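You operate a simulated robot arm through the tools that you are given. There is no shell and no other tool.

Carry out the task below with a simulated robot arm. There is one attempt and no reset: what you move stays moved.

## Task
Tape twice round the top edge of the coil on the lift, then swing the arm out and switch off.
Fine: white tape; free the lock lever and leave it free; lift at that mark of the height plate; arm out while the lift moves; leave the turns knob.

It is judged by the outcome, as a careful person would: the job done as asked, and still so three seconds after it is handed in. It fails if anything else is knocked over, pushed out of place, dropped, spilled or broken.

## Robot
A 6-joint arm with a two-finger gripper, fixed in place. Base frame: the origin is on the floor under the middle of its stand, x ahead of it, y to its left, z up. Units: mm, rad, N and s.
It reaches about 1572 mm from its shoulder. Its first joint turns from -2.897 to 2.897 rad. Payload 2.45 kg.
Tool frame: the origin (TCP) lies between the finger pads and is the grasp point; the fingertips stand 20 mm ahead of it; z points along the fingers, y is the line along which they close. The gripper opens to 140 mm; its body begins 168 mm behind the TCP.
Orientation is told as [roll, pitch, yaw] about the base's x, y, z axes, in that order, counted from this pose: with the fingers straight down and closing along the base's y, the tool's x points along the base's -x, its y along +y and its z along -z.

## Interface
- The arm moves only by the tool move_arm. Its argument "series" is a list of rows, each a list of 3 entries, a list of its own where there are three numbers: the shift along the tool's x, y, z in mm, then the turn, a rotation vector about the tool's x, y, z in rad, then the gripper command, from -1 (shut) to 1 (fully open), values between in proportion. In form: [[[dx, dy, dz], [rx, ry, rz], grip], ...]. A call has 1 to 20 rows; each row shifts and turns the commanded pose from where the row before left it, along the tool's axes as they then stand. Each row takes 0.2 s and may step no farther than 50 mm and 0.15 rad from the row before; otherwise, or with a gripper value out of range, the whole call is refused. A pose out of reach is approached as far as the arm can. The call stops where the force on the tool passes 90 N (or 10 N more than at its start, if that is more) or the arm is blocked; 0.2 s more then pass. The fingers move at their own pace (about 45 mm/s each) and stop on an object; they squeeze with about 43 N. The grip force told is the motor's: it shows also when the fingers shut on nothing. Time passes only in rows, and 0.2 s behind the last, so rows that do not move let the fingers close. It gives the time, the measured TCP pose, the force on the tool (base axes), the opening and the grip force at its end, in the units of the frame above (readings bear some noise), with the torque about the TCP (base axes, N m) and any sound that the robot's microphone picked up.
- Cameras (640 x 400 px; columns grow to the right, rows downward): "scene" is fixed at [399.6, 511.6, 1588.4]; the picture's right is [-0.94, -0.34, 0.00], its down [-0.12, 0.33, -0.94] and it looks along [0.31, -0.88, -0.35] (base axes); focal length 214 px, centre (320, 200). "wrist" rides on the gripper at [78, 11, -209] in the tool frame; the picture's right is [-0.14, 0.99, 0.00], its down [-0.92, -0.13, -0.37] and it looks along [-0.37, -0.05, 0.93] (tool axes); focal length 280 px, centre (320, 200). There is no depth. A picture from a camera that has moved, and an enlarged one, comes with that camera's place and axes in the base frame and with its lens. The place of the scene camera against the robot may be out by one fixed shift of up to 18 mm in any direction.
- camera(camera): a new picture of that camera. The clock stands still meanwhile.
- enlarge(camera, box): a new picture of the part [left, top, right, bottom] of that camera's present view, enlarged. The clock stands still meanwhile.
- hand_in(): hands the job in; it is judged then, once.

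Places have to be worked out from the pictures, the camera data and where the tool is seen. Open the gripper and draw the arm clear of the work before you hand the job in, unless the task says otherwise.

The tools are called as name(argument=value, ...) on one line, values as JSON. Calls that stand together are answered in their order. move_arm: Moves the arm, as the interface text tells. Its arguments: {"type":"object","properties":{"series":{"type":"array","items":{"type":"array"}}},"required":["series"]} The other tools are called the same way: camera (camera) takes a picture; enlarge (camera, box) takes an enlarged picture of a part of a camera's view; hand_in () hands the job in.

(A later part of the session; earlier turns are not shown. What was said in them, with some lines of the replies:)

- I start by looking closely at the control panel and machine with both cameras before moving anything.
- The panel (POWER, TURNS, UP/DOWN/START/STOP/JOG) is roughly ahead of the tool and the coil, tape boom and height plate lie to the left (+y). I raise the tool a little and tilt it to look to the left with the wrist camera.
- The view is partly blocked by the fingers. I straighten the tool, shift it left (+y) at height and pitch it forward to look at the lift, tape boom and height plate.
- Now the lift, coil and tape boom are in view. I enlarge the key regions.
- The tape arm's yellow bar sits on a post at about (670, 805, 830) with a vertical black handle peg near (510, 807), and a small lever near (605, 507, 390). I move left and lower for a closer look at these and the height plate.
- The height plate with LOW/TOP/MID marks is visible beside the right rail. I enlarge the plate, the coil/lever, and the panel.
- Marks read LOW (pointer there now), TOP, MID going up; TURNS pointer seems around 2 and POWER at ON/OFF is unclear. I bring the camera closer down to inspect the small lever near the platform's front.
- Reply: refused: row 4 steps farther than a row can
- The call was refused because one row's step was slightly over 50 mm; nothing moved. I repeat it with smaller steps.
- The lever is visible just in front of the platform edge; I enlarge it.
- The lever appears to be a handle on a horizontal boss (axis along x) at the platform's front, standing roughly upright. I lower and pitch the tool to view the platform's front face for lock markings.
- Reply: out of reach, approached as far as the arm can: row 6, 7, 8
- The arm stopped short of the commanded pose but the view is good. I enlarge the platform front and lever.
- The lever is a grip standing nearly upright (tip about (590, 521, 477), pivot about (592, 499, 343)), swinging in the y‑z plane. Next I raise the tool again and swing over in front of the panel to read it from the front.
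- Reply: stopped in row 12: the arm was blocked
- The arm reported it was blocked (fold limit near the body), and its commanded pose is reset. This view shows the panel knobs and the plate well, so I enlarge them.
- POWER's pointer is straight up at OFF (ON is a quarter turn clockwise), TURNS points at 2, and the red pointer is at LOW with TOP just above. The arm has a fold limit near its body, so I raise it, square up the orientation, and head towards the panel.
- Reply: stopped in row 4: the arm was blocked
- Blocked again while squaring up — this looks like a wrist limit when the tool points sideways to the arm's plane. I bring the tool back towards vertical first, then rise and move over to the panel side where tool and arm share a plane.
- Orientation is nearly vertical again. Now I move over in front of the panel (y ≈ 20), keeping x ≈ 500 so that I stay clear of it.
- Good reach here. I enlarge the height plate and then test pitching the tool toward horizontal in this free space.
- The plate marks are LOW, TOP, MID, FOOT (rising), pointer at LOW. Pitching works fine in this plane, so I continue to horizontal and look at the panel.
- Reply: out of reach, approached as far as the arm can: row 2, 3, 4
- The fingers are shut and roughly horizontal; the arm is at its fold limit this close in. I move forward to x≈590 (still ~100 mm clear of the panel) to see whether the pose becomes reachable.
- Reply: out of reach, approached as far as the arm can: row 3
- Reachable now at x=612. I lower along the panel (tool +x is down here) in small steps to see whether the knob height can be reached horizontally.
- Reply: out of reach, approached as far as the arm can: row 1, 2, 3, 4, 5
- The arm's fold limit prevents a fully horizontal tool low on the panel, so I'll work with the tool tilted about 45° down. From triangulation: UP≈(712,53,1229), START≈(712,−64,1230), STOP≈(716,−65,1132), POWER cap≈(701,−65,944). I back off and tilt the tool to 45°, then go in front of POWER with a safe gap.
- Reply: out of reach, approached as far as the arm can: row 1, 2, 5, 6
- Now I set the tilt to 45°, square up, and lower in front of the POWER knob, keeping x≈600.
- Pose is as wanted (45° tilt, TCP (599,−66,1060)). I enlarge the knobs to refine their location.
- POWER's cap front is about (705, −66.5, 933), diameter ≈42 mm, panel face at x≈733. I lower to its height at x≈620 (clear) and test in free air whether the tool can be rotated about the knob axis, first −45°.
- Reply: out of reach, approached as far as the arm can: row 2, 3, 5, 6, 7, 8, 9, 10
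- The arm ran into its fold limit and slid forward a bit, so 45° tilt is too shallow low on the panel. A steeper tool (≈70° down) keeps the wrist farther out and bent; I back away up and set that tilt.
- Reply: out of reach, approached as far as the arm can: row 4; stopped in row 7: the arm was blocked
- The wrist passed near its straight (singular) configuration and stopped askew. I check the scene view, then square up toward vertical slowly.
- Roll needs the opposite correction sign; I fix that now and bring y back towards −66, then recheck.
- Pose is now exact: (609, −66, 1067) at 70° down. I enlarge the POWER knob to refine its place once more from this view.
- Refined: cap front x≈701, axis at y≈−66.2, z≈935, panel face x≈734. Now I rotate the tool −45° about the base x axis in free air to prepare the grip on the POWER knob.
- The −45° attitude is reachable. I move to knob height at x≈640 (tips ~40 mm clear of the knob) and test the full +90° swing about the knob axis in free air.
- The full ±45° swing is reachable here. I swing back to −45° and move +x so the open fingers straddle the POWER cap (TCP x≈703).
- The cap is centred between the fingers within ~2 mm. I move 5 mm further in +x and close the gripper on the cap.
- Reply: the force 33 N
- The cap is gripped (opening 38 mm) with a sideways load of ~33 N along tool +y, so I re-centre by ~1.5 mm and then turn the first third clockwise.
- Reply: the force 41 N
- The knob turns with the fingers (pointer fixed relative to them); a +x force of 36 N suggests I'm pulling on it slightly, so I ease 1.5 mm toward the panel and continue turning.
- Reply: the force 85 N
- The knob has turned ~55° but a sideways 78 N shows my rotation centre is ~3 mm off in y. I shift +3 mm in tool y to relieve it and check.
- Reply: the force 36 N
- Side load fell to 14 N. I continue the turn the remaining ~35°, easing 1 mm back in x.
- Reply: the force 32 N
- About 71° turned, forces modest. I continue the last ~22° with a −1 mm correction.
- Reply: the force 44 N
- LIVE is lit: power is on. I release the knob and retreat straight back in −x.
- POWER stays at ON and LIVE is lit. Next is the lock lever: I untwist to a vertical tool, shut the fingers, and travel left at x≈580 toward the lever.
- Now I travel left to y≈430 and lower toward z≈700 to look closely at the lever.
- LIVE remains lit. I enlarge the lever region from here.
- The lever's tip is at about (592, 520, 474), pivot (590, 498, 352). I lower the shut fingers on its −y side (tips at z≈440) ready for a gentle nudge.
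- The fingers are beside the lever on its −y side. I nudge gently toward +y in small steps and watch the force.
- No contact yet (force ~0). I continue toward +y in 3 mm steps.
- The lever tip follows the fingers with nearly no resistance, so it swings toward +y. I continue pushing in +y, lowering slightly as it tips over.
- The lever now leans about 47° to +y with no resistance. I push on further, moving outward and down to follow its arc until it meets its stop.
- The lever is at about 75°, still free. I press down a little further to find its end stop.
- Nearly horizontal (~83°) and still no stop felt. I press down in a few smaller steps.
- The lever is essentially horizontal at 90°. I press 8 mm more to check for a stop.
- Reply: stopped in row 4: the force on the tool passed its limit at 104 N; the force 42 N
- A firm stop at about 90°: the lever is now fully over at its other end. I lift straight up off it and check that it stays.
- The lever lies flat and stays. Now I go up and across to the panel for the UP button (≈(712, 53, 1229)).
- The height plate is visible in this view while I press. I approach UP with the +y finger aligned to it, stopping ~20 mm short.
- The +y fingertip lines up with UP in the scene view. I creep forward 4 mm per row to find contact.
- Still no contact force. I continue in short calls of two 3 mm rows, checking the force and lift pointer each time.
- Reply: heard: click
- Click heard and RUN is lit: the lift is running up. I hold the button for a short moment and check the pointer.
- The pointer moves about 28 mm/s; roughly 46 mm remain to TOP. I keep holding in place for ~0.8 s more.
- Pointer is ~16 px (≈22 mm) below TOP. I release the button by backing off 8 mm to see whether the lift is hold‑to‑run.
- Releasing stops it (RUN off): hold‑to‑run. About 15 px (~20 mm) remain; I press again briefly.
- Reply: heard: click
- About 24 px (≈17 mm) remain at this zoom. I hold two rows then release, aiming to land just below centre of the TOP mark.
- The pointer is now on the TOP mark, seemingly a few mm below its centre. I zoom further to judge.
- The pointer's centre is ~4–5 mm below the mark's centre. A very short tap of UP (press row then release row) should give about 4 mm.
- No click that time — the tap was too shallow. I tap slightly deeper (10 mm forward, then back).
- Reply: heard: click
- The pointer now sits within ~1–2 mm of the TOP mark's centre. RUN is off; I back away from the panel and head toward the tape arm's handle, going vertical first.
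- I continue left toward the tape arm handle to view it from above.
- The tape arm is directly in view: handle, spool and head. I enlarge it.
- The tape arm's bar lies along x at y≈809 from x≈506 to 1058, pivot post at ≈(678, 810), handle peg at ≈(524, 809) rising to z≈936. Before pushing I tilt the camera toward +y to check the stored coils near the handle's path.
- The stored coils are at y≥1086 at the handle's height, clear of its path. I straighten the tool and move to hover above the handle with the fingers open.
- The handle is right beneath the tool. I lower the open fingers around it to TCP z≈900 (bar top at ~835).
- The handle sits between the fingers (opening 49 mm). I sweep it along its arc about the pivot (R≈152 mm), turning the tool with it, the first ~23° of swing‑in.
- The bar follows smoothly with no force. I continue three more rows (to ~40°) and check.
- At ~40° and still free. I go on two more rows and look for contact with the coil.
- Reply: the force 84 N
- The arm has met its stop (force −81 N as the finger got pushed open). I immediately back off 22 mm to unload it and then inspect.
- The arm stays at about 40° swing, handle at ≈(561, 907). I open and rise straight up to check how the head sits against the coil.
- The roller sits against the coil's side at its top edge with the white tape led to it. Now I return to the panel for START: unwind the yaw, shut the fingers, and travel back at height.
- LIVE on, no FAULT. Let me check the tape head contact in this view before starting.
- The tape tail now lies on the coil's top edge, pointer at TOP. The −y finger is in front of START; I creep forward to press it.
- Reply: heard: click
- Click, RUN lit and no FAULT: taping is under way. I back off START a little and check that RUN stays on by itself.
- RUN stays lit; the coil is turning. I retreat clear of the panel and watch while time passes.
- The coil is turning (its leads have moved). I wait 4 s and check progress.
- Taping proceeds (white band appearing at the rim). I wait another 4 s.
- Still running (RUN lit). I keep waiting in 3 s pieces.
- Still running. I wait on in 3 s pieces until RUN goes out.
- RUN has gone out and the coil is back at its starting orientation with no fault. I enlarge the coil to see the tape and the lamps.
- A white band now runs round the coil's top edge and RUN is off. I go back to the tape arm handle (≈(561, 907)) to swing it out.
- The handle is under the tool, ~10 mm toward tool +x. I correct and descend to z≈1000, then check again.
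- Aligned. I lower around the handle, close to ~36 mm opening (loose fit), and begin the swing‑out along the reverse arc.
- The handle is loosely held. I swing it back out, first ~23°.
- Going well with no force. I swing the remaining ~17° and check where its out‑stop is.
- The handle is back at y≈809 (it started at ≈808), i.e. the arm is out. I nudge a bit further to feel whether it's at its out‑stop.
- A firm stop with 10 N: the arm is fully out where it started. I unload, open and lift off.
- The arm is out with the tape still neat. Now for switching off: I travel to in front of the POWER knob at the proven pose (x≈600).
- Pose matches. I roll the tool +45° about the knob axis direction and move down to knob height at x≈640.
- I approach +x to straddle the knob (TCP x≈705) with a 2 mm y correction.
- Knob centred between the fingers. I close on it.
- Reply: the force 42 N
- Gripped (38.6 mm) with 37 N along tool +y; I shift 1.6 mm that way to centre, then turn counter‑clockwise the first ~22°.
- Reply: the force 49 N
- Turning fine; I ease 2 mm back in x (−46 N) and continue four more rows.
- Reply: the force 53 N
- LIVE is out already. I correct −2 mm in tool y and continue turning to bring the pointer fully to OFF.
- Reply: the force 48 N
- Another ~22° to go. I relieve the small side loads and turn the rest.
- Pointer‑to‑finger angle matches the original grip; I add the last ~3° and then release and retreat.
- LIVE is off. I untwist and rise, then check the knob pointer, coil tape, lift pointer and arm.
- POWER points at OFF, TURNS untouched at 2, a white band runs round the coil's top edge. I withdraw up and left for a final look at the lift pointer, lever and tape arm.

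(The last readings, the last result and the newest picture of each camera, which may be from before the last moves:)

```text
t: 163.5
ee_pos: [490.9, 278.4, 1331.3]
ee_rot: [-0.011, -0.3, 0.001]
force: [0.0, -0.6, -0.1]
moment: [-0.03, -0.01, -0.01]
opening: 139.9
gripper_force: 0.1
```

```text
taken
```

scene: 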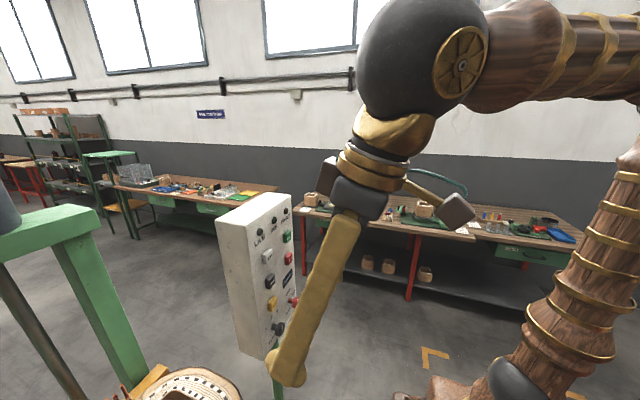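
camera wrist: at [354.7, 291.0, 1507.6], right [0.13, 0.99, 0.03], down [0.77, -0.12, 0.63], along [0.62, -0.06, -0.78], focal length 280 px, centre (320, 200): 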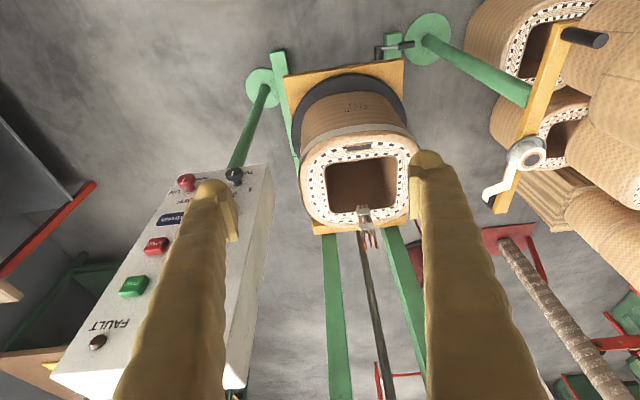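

Lever flat (free), tape arm out. The plate is hidden by a finger; I shift left a little more to confirm the lift pointer is still at TOP.

move_arm(series=[[[0, 45, 0], [0, 0, 0], 1], [[0, 45, 0], [0, 0, 0], 1], [[0, 45, 0], [0, 0, 0], 1], [[0, 45, 0], [0, 0, 0], 1], [[0, 0, 0], [0, 0, 0], 1]])

enlarge(camera="wrist", box=[330, 180, 450, 400])

enlarge(camera="wrist", box=[220, 10, 540, 240])

```text
t: 164.7
ee_pos: [495.1, 460.9, 1332.5]
ee_rot: [-0.01, -0.303, 0.002]
force: [-0.3, 1.1, 0.3]
moment: [-0.01, -0.01, -0.01]
opening: 140.3
gripper_force: 0.0
```

```text
1.82 times, centred on (390, 290) of wrist
camera zoom: at [359.2, 472.5, 1509.7], right [0.13, 0.99, 0.03], down [0.77, -0.12, 0.63], along [0.62, -0.06, -0.78], focal length 510 px, centre (193, 36)
```

zoom: 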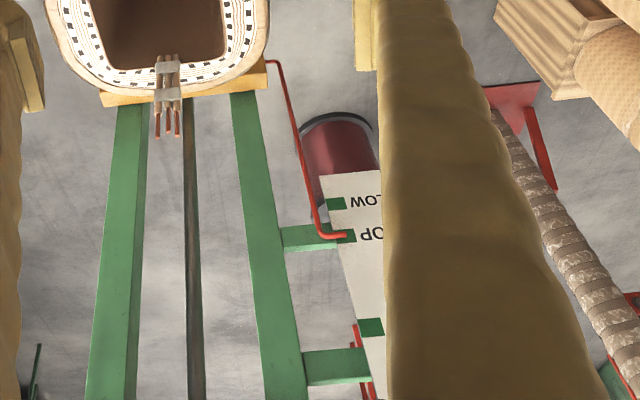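

```text
1.74 times, centred on (380, 125) of wrist
camera zoom: at [359.2, 472.5, 1509.7], right [0.13, 0.99, 0.03], down [0.77, -0.12, 0.63], along [0.62, -0.06, -0.78], focal length 488 px, centre (216, 330)
```

zoom: 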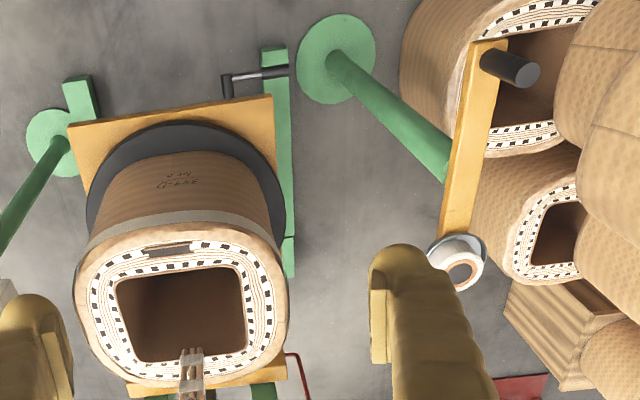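

Everything is as asked: pointer at TOP, white band on the top edge, arm out, lever free, power OFF, TURNS at 2. I draw the arm back to about its start pose, gripper open, before handing in.

move_arm(series=[[[0, -45, -10], [0, 0.1, 0], 1], [[0, -45, -10], [0, 0.1, 0], 1], [[0, -45, -10], [0, 0.1, 0], 1], [[0, -45, -10], [0, 0, 0], 1], [[0, -45, -10], [0, 0, 0], 1], [[0, -45, -10], [0, 0, 0], 1], [[0, -45, -10], [0, 0, 0], 1], [[0, -45, 0], [0, 0, 0], 1], [[0, -45, 0], [0, 0, 0], 1], [[0, 0, 0], [0, 0, 0], 1]])

camera(camera="wrist")

camera(camera="scene")

```text
t: 166.9
ee_pos: [485.2, 53.4, 1403.1]
ee_rot: [-0.011, -0.003, -0.001]
force: [0.3, -0.2, -0.2]
moment: [0.02, 0.01, 0.0]
opening: 140.0
gripper_force: 0.0
```

```text
taken
camera wrist: at [407.8, 65.7, 1612.5], right [0.14, 0.99, -0.01], down [0.92, -0.12, 0.37], along [0.37, -0.06, -0.93], focal length 280 px, centre (320, 200)
```

wrist: 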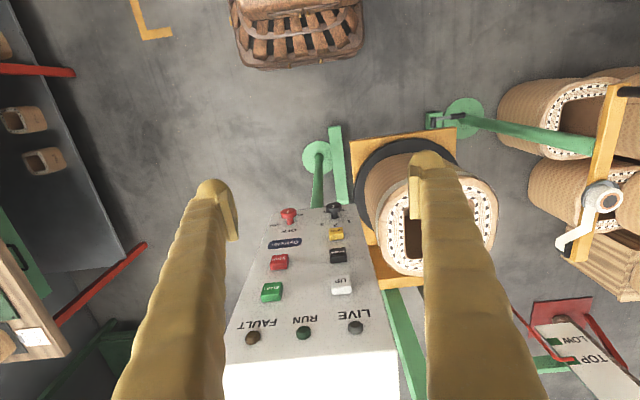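

```text
taken
```

scene: 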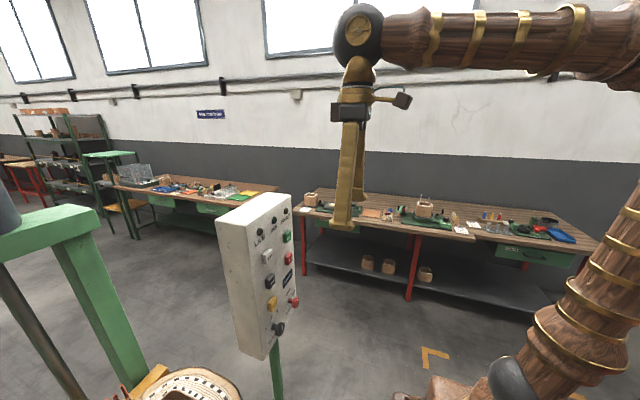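

All lamps are off, the tape arm is out, the lift pointer is at TOP, the lever is free, and the robot is clear with its gripper open. I hand the job in.

hand_in()

```text
The job is handed in.
```

The coil has white tape twice round its top edge, the tape arm is swung out and the power is off. I've handed the job in.

- **Tape:** the machine ran with TURNS left at 2 and stopped by itself, with no fault. A white band shows round the coil's top edge.
- **Lift:** its pointer sits on the TOP mark, within about 1–2 mm of centre.
- **Tape arm:** it was out while the lift moved, and is now back at its out-stop.
- **Lock lever:** it is swung over to its free end and left there. Its face carries no lettering, so I took the opposite end from where it started as "free". The lift and coil moved normally with it there.
- **Power:** the knob points to OFF and all the lamps are out.

When I swung the tape arm in, I pushed about 80 N past its stop before backing off. The lever also met its stop firmly, at about 100 N. The later pictures show nothing moved out of place or damaged.
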